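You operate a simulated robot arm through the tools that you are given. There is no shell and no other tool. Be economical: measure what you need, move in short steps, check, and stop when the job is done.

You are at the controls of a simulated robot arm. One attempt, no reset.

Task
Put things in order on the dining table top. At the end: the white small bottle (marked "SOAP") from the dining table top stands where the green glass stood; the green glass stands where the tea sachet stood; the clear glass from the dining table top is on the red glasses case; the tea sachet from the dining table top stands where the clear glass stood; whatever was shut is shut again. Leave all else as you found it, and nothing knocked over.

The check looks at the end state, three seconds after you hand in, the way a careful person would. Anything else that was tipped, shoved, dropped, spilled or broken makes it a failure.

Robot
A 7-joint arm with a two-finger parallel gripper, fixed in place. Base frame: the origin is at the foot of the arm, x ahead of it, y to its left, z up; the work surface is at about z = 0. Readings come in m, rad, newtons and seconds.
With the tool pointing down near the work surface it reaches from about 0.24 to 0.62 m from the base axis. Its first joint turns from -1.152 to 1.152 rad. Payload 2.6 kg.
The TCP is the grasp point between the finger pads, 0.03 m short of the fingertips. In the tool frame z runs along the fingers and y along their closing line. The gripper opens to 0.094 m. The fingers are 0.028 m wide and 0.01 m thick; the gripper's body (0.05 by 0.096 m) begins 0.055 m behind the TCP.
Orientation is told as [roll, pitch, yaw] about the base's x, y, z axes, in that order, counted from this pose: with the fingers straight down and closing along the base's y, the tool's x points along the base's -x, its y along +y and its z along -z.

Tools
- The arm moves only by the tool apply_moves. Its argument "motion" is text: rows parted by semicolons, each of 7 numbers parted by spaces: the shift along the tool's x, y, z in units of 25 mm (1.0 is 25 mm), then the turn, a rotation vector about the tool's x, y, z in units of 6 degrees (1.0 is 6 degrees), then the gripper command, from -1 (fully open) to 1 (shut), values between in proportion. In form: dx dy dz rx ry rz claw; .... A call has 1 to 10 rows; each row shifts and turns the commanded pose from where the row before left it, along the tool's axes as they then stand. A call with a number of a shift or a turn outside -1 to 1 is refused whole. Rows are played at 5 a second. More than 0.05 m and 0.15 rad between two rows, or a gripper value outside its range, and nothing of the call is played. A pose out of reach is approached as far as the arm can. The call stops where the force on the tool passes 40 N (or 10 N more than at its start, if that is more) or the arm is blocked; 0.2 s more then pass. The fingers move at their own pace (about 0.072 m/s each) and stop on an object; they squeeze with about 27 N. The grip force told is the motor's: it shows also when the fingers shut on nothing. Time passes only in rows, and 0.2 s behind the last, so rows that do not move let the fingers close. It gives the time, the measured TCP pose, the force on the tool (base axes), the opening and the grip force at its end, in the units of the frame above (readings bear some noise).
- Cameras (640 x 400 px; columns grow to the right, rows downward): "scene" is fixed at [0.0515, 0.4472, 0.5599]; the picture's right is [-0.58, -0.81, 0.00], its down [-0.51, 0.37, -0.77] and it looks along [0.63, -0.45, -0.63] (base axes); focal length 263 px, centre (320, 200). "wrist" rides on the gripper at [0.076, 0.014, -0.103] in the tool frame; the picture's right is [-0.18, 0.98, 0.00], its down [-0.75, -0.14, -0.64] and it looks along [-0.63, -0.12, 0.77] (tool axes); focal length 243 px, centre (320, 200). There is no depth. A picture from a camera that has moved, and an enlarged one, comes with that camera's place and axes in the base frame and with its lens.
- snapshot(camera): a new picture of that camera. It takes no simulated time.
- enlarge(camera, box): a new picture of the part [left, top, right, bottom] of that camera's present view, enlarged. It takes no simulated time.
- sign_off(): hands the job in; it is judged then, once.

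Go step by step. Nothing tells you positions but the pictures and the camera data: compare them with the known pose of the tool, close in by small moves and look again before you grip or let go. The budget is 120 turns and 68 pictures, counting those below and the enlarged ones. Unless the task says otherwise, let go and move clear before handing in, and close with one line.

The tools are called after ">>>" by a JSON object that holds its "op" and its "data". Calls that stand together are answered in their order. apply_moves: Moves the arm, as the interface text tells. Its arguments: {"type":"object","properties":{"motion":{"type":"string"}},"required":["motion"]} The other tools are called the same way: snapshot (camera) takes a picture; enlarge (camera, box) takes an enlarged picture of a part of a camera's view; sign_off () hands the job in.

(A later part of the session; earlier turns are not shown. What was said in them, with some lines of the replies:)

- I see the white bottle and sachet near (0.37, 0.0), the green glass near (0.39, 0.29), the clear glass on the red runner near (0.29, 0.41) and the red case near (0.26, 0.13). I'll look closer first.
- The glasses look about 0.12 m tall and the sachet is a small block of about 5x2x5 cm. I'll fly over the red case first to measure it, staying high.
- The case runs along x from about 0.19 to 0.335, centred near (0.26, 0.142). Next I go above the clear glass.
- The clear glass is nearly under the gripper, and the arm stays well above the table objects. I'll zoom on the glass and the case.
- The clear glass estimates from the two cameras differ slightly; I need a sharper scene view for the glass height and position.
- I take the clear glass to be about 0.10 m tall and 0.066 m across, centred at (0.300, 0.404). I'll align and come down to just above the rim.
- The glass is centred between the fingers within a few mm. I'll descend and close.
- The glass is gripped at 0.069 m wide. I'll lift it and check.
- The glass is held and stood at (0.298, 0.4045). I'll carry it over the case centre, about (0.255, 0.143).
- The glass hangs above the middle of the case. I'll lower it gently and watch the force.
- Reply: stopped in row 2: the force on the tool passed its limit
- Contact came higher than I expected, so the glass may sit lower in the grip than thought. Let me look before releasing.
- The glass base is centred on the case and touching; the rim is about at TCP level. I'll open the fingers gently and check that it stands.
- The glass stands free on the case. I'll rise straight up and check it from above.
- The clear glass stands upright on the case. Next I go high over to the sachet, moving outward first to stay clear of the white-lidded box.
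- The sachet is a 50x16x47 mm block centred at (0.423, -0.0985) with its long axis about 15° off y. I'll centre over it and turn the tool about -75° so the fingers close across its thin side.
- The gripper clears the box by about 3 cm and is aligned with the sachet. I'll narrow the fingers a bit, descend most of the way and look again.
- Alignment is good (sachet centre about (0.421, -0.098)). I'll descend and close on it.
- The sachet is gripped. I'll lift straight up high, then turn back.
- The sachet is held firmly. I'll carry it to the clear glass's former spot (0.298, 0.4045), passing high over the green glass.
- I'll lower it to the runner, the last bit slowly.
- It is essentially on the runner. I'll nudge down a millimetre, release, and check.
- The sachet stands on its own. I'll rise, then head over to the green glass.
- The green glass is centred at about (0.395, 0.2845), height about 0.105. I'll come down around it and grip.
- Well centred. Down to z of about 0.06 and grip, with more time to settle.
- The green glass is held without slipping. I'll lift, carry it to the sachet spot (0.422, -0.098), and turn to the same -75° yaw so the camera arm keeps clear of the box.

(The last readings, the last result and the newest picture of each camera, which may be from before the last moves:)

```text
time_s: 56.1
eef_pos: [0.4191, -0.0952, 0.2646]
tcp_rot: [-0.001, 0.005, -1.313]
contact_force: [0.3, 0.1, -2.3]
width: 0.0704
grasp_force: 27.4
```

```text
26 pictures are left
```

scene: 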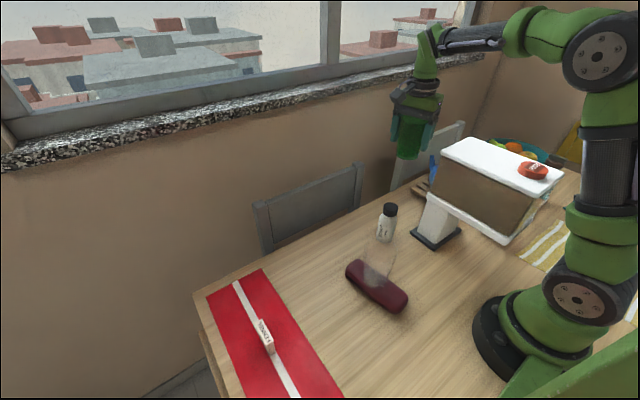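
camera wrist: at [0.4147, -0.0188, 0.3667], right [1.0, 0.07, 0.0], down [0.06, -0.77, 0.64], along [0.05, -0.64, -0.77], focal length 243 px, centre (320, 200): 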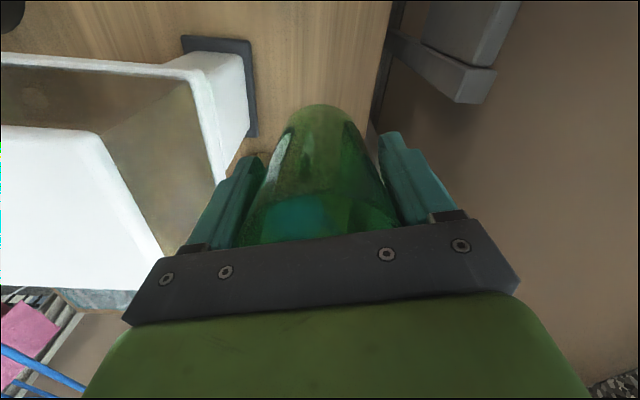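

The glass hangs over the sachet spot. I'll correct a few mm and descend, the last bit slowly.

>>> {"op": "apply_moves", "data": {"motion": "-0.15 0.085 0.5 0 0 0 1;0 0 1 0 0 0 1;0 0 1 0 0 0 1;0 0 1 0 0 0 1;0 0 1 0 0 0 1;0 0 1 0 0 0 1;0 0 1 0 0 0 1;0 0 0.8 0 0 0 1;0 0 0 0 0 0 1"}}

>>> {"op": "enlarge", "data": {"camera": "scene", "box": [340, 130, 500, 250]}}

```text
time_s: 58.1
eef_pos: [0.4225, -0.0965, 0.083]
tcp_rot: [-0.001, 0.005, -1.31]
contact_force: [-0.6, 0.4, -1.5]
width: 0.0707
grasp_force: 27.0
```

```text
3.33 times, centred on (420, 190) of scene
camera zoom: at [0.0516, 0.4472, 0.5599], right [-0.58, -0.81, 0.0], down [-0.51, 0.37, -0.77], along [0.63, -0.45, -0.63], focal length 876 px, centre (-13, 233)
```

zoom: 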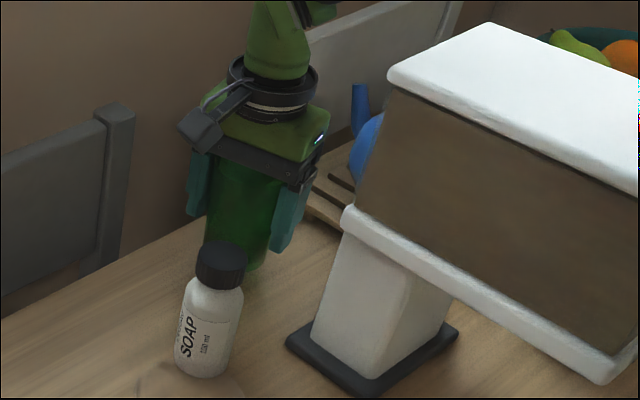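

>>> {"op": "apply_moves", "data": {"motion": "0 0 0.3 0 0 0 1;0 0 0.3 0 0 0 1;0 0 0.2 0 0 0 1;0 0 0.1 0 0 0 1;0 0 0 0 0 0 1"}}

```text
time_s: 59.4
eef_pos: [0.4231, -0.0976, 0.0599]
tcp_rot: [-0.001, 0.003, -1.308]
contact_force: [-0.3, 1.1, -1.7]
width: 0.0705
grasp_force: 27.5
```

>>> {"op": "apply_moves", "data": {"motion": "0 0 0.05 0 0 0 1;0 0 0.03 0 0 0 1;0 0 0 0 0 0 1"}}

>>> {"op": "enlarge", "data": {"camera": "wrist", "box": [220, 60, 430, 250]}}

```text
time_s: 60.1
eef_pos: [0.4221, -0.0972, 0.0598]
tcp_rot: [0.006, 0.003, -1.309]
contact_force: [0.7, -0.5, 11.3]
width: 0.0699
grasp_force: 27.0
```

```text
2.11 times, centred on (325, 155) of wrist
camera zoom: at [0.4179, -0.0212, 0.1613], right [1.0, 0.08, 0.0], down [0.06, -0.77, 0.64], along [0.05, -0.64, -0.77], focal length 511 px, centre (310, 295)
```

zoom: 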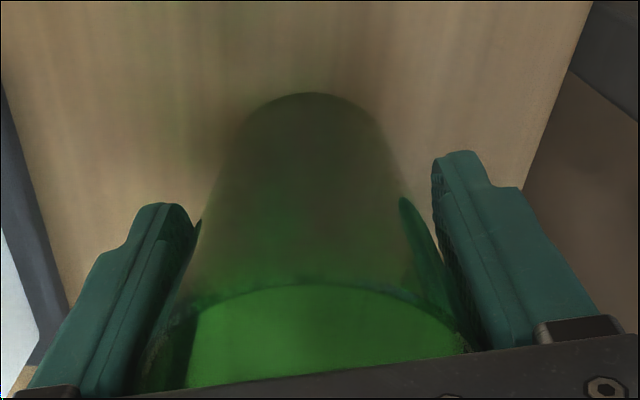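

The glass is on the table (contact felt). Releasing gently, then rising.

>>> {"op": "apply_moves", "data": {"motion": "0 0 0 0 0 0 -0.55;0 0 0 0 0 0 -0.65;0 0 0 0 0 0 -1;0 0 0 0 0 0 -1"}}

>>> {"op": "apply_moves", "data": {"motion": "0 0 -0.3 0 0 0 -1;0 0 -0.8 0 0 0 -1;0 0 -1 0 0 0 -1;0 0 -1 0 0 0 -1;0 0 -1 0 0 0 -1;0 0 -1 0 0 0 -1;0 0 -1 0 0 0 -1;0 0 -1 0 0 0 -1"}}

>>> {"op": "snapshot", "data": {"camera": "wrist"}}

```text
time_s: 61.1
eef_pos: [0.4228, -0.0979, 0.0583]
tcp_rot: [-0.001, 0.005, -1.309]
contact_force: [0.6, -0.8, 0.1]
width: 0.0939
grasp_force: 0.1
```

```text
time_s: 63.0
eef_pos: [0.4228, -0.0988, 0.235]
tcp_rot: [-0.001, 0.006, -1.311]
contact_force: [-0.8, 0.7, 0.1]
width: 0.094
grasp_force: 0.1
```

```text
23 pictures are left
camera wrist: at [0.4179, -0.0218, 0.3372], right [1.0, 0.08, 0.0], down [0.06, -0.77, 0.64], along [0.05, -0.64, -0.77], focal length 243 px, centre (320, 200)
```

wrist: 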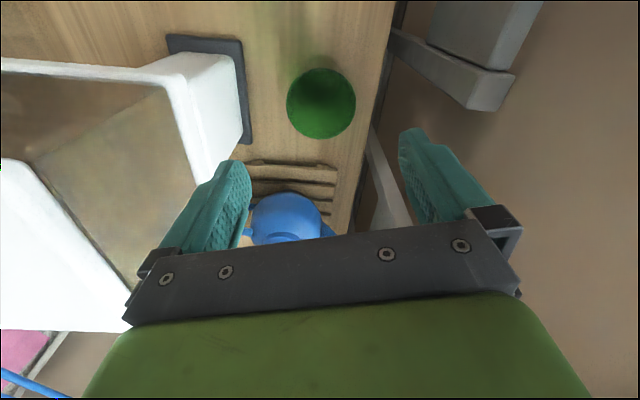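

The green glass stands at the sachet spot. Next I turn back and go over the bottle.

>>> {"op": "apply_moves", "data": {"motion": "0 0 -1 0 0 -1 -1;0 0 -0.5 0 0 -1 -1;0 0 0 0 0 -1 -1;0 0 0 0 0 -1 -1;0 0 0 0 0 -1 -1;0 0 0 0 0 -1 -1;0 0 0 0 0 -1 -1;0 0 0 0 0 -1 -1;0 0 0 0 0 -1 -1;0 0 0 0 0 -1 -1"}}

>>> {"op": "apply_moves", "data": {"motion": "0 0 0 0 0 -1 -1;0 0 0 0 0 -1 -1;0 0 0 0 0 -0.5 -1;0.4 0.9 0 0 0 0 -1;0.4 0.9 0 0 0 0 -1;0.5 0.9 0 0 0 0 -1;0.5 0.9 0 0 0 0 -1;0.3 0.6 0 0 0 0 -1;0 0 0 0 0 0 -1"}}

>>> {"op": "snapshot", "data": {"camera": "wrist"}}

>>> {"op": "enlarge", "data": {"camera": "scene", "box": [340, 130, 500, 250]}}

```text
time_s: 65.2
eef_pos: [0.423, -0.0992, 0.2723]
tcp_rot: [0.004, 0.002, -0.26]
contact_force: [-0.1, 0.0, 0.7]
width: 0.094
grasp_force: 0.0
```

```text
time_s: 67.2
eef_pos: [0.3714, 0.0065, 0.2737]
tcp_rot: [0.002, 0.001, 0.0]
contact_force: [-0.1, -0.2, 0.0]
width: 0.0942
grasp_force: 0.1
```

```text
22 pictures are left
camera wrist: at [0.2954, 0.0197, 0.3751], right [0.18, 0.98, 0.0], down [0.75, -0.14, 0.64], along [0.63, -0.12, -0.77], focal length 243 px, centre (320, 200)
```

wrist: 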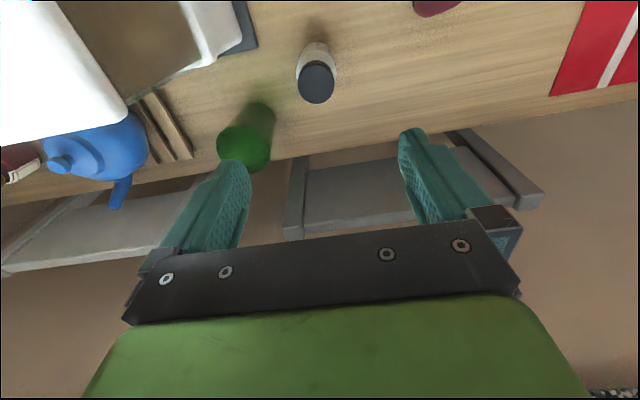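

```text
3.33 times, centred on (420, 190) of scene
camera zoom: at [0.0515, 0.4472, 0.5599], right [-0.58, -0.81, 0.0], down [-0.51, 0.37, -0.77], along [0.63, -0.45, -0.63], focal length 876 px, centre (-13, 233)
```

zoom: 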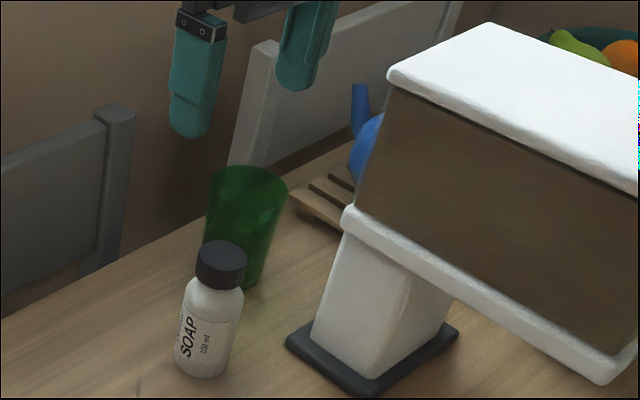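

The bottle is at about (0.362, 0.002), roughly 0.11 m tall and 0.048 m wide. I'll centre and come down to just above its cap to check.

>>> {"op": "apply_moves", "data": {"motion": "0.36 -0.18 0.5 0 0 0 -1;0 0 1 0 0 0 -1;0 0 1 0 0 0 -1;0 0 1 0 0 0 -1;0 0 0.4 0 0 0 -0.8;0 0 0 0 0 0 -0.8"}}

>>> {"op": "snapshot", "data": {"camera": "wrist"}}

>>> {"op": "enlarge", "data": {"camera": "scene", "box": [340, 150, 460, 250]}}

```text
time_s: 68.5
eef_pos: [0.3606, 0.002, 0.1748]
tcp_rot: [0.004, 0.0, 0.0]
contact_force: [0.4, 0.0, 0.2]
width: 0.0846
grasp_force: 0.0
```

```text
20 pictures are left
camera wrist: at [0.2852, 0.0155, 0.2778], right [0.18, 0.98, 0.0], down [0.75, -0.14, 0.64], along [0.63, -0.12, -0.77], focal length 243 px, centre (320, 200)
```

wrist: 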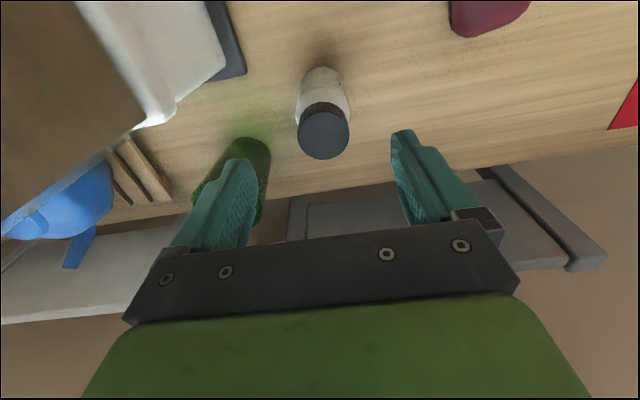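

```text
4.00 times, centred on (400, 200) of scene
camera zoom: at [0.0515, 0.4472, 0.5599], right [-0.58, -0.81, 0.0], down [-0.51, 0.37, -0.77], along [0.63, -0.45, -0.63], focal length 1051 px, centre (0, 200)
```

zoom: 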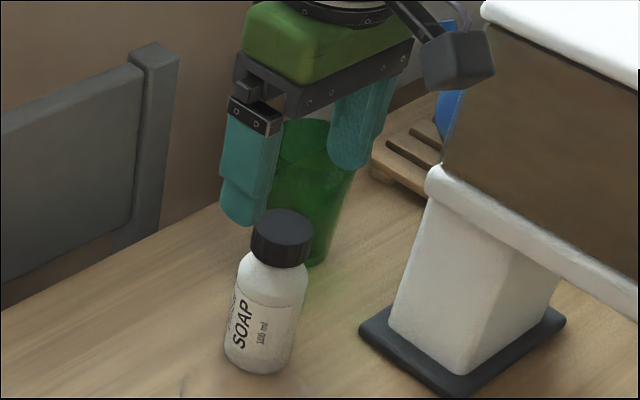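

Centre confirmed at about (0.3615, 0.003). Descending and gripping the bottle body.

>>> {"op": "apply_moves", "data": {"motion": "-0.04 0.04 1 0 0 0 -0.8;0 0 1 0 0 0 -0.8;0 0 1 0 0 0 -0.8;0 0 0.8 0 0 0 -0.8;0 0 0.4 0 0 0 -0.8;0 0 0 0 0 0 -0.8;0 0 0 0 0 0 1;0 0 0 0 0 0 1;0 0 0 0 0 0 1;0 0 0 0 0 0 1"}}

>>> {"op": "enlarge", "data": {"camera": "wrist", "box": [220, 60, 430, 250]}}

```text
time_s: 70.8
eef_pos: [0.3618, 0.0024, 0.0713]
tcp_rot: [0.002, 0.001, 0.002]
contact_force: [-0.6, 0.9, 0.3]
width: 0.0452
grasp_force: 27.0
```

```text
2.11 times, centred on (325, 155) of wrist
camera zoom: at [0.2863, 0.0161, 0.1731], right [0.18, 0.98, 0.0], down [0.75, -0.14, 0.64], along [0.63, -0.12, -0.77], focal length 511 px, centre (310, 295)
```

zoom: 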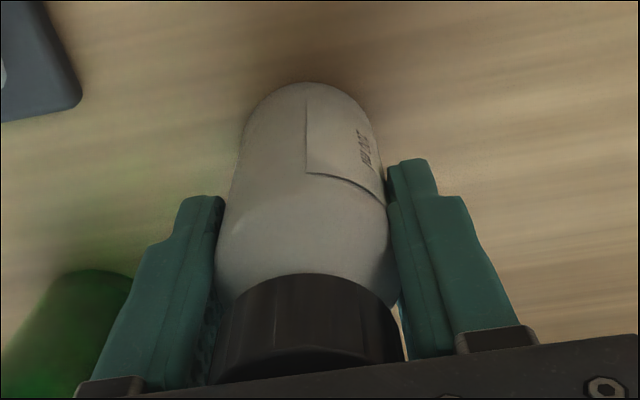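

The bottle is gripped. I'll lift and carry it to the green glass's old spot (0.395, 0.2845).

>>> {"op": "apply_moves", "data": {"motion": "0 0 -0.4 0 0 0 1;0 0 -1 0 0 0 1;0 0 -1 0 0 0 1;0 0 -1 0 0 0 1;0 0 -1 0 0 0 1;0 0 -1 0 0 0 1;0 0 -1 0 0 0 1;-0.3 0.4 -0.4 0 0 0 1;-0.3 0.9 0 0 0 0 1;-0.3 1 0 0 0 0 1"}}

>>> {"op": "apply_moves", "data": {"motion": "-0.3 1 0 0 0 0 1;-0.13 1 0 0 0 0 1;0 1 0 0 0 0 1;0 1 0 0 0 0 1;0 1 0 0 0 0 1;0 1 0 0 0 0 1;0 1 0 0 0 0 1;0 1 0 0 0 0 1;0 1 0 0 0 0 1;0 0 0 0 0 0 1"}}

>>> {"op": "snapshot", "data": {"camera": "scene"}}

```text
time_s: 73.0
eef_pos: [0.3833, 0.0593, 0.2411]
tcp_rot: [0.002, 0.001, -0.001]
contact_force: [-0.1, 0.0, -1.2]
width: 0.0454
grasp_force: 27.5
```

```text
time_s: 75.2
eef_pos: [0.3959, 0.2852, 0.2409]
tcp_rot: [0.004, 0.0, -0.001]
contact_force: [-0.2, 0.7, -0.8]
width: 0.0451
grasp_force: 26.8
```

```text
17 pictures are left
```

scene: 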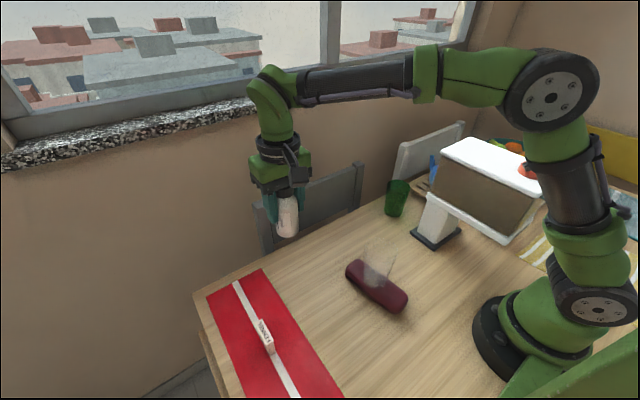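

The bottle is upright over its target. Descending.

>>> {"op": "apply_moves", "data": {"motion": "0 0 1 0 0 0 1;0 0 1 0 0 0 1;0 0 1 0 0 0 1;0 0 1 0 0 0 1;0 0 1 0 0 0 1;0 0 1 0 0 0 1;0 0 0.4 0 0 0 1;0 0 0.15 0 0 0 1;0 0 0 0 0 0 1"}}

>>> {"op": "apply_moves", "data": {"motion": "0 0 0.1 0 0 0 1;0 0 0.06 0 0 0 1;0 0 0.04 0 0 0 1;0 0 0 0 0 0 1"}}

```text
time_s: 77.2
eef_pos: [0.3952, 0.2866, 0.0776]
tcp_rot: [0.002, 0.001, 0.0]
contact_force: [0.3, 0.3, -0.8]
width: 0.0452
grasp_force: 26.8
```

```text
time_s: 78.2
eef_pos: [0.3961, 0.2867, 0.0725]
tcp_rot: [0.004, 0.0, -0.001]
contact_force: [0.2, -0.4, -1.6]
width: 0.045
grasp_force: 26.5
```

>>> {"op": "apply_moves", "data": {"motion": "0 0.06 0.04 0 0 0 1;0 0 0.04 0 0 0 1;0 0 0 0 0 0 1"}}

>>> {"op": "enlarge", "data": {"camera": "scene", "box": [230, 200, 350, 300]}}

```text
time_s: 79.0
eef_pos: [0.3952, 0.2888, 0.0709]
tcp_rot: [0.005, -0.001, -0.001]
contact_force: [-1.9, -1.6, 4.8]
width: 0.0456
grasp_force: 26.8
```

```text
4.00 times, centred on (290, 250) of scene
camera zoom: at [0.0515, 0.4472, 0.5599], right [-0.58, -0.81, 0.0], down [-0.51, 0.37, -0.77], along [0.63, -0.45, -0.63], focal length 1051 px, centre (440, 0)
```

zoom: 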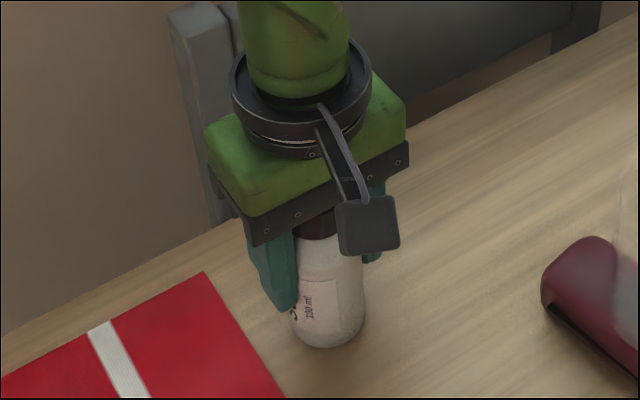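

Touching the table, within a few mm of the target. Releasing and rising.

>>> {"op": "apply_moves", "data": {"motion": "0 0 0 0 0 0 0;0 0 0 0 0 0 -0.2;0 0 0 0 0 0 -0.6;0 0 0 0 0 0 -0.8;0 0 0 0 0 0 -0.8"}}

>>> {"op": "apply_moves", "data": {"motion": "0 0 -0.3 0 0 0 -0.8;0 0 -0.8 0 0 0 -0.8;0 0 -1 0 0 0 -0.8;0 0 -1 0 0 0 -0.8;0 0 -1 0 0 0 -0.8;0 0 -1 0 0 0 -0.8;0 0 -1 0 0 0 -0.8;0 0 -1 0 0 0 -0.8;0 0 -1 0 0 0 -0.8"}}

>>> {"op": "snapshot", "data": {"camera": "wrist"}}

>>> {"op": "snapshot", "data": {"camera": "scene"}}

>>> {"op": "enlarge", "data": {"camera": "scene", "box": [200, 180, 440, 380]}}

```text
time_s: 80.2
eef_pos: [0.3963, 0.2872, 0.0709]
tcp_rot: [0.003, 0.0, 0.0]
contact_force: [-0.6, -0.2, 0.6]
width: 0.0845
grasp_force: 0.0
```

```text
time_s: 82.2
eef_pos: [0.398, 0.2871, 0.2732]
tcp_rot: [0.007, 0.0, 0.0]
contact_force: [-0.9, 0.5, 0.6]
width: 0.0845
grasp_force: 0.0
```

```text
15 pictures are left
camera wrist: at [0.3216, 0.2997, 0.3754], right [0.18, 0.98, 0.0], down [0.75, -0.14, 0.64], along [0.63, -0.12, -0.77], focal length 243 px, centre (320, 200)
```

wrist: 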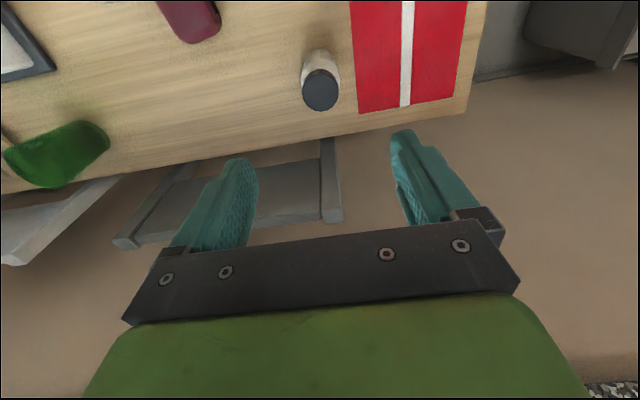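

```text
14 pictures are left
```

scene: 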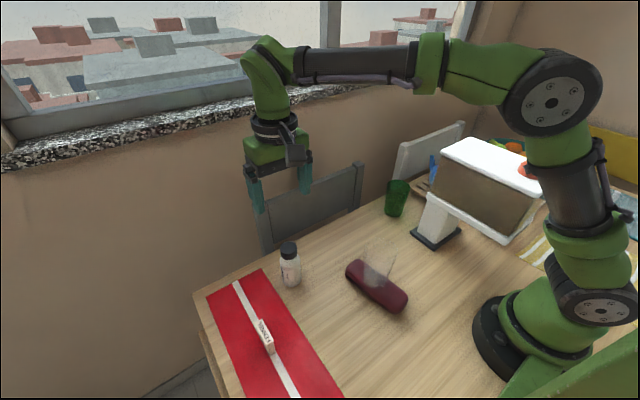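

```text
2.00 times, centred on (320, 280) of scene
camera zoom: at [0.0515, 0.4472, 0.5599], right [-0.58, -0.81, 0.0], down [-0.51, 0.37, -0.77], along [0.63, -0.45, -0.63], focal length 526 px, centre (320, 40)
```

zoom: 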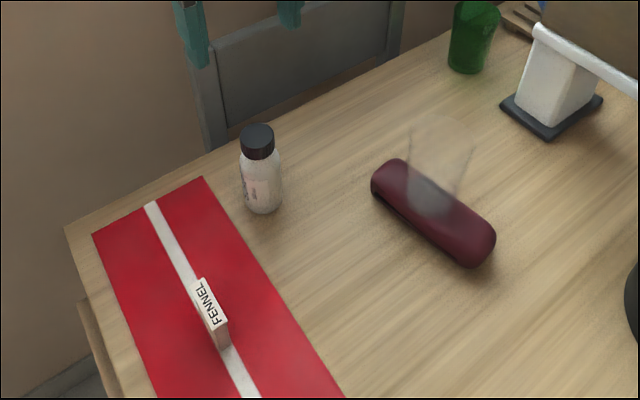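

Everything appears in place; I'll do one close check of the clear glass on the case.

>>> {"op": "enlarge", "data": {"camera": "scene", "box": [330, 225, 430, 320]}}

>>> {"op": "enlarge", "data": {"camera": "scene", "box": [360, 130, 500, 250]}}

```text
4.21 times, centred on (380, 272) of scene
camera zoom: at [0.0515, 0.4472, 0.5599], right [-0.58, -0.81, 0.0], down [-0.51, 0.37, -0.77], along [0.63, -0.45, -0.63], focal length 1106 px, centre (67, -105)
```

zoom: 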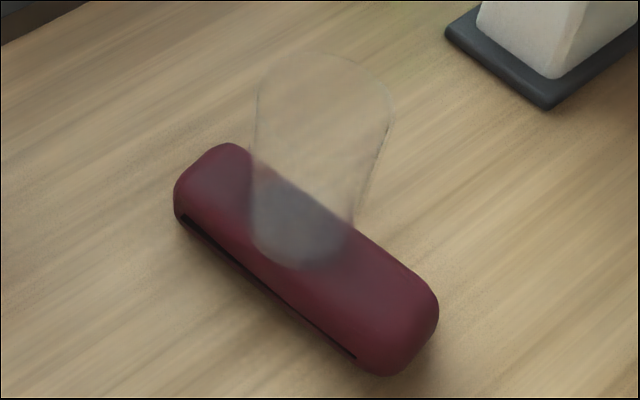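

```text
3.33 times, centred on (430, 190) of scene
camera zoom: at [0.0515, 0.4472, 0.5599], right [-0.58, -0.81, 0.0], down [-0.51, 0.37, -0.77], along [0.63, -0.45, -0.63], focal length 876 px, centre (-47, 233)
```

zoom: 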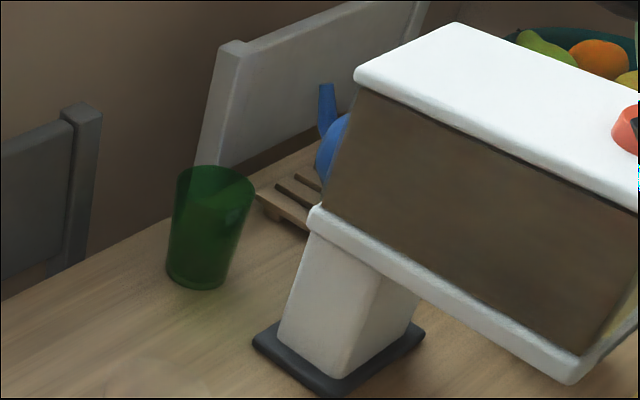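

All four items stand upright in their places, the rest of the table is untouched, and the arm is clear. Handing in.

>>> {"op": "sign_off", "data": {}}

```text
The job is handed in.
```

The job is handed in: the soap bottle stands where the green glass was, the green glass where the tea sachet was, the sachet where the clear glass was, and the clear glass is on the red case.
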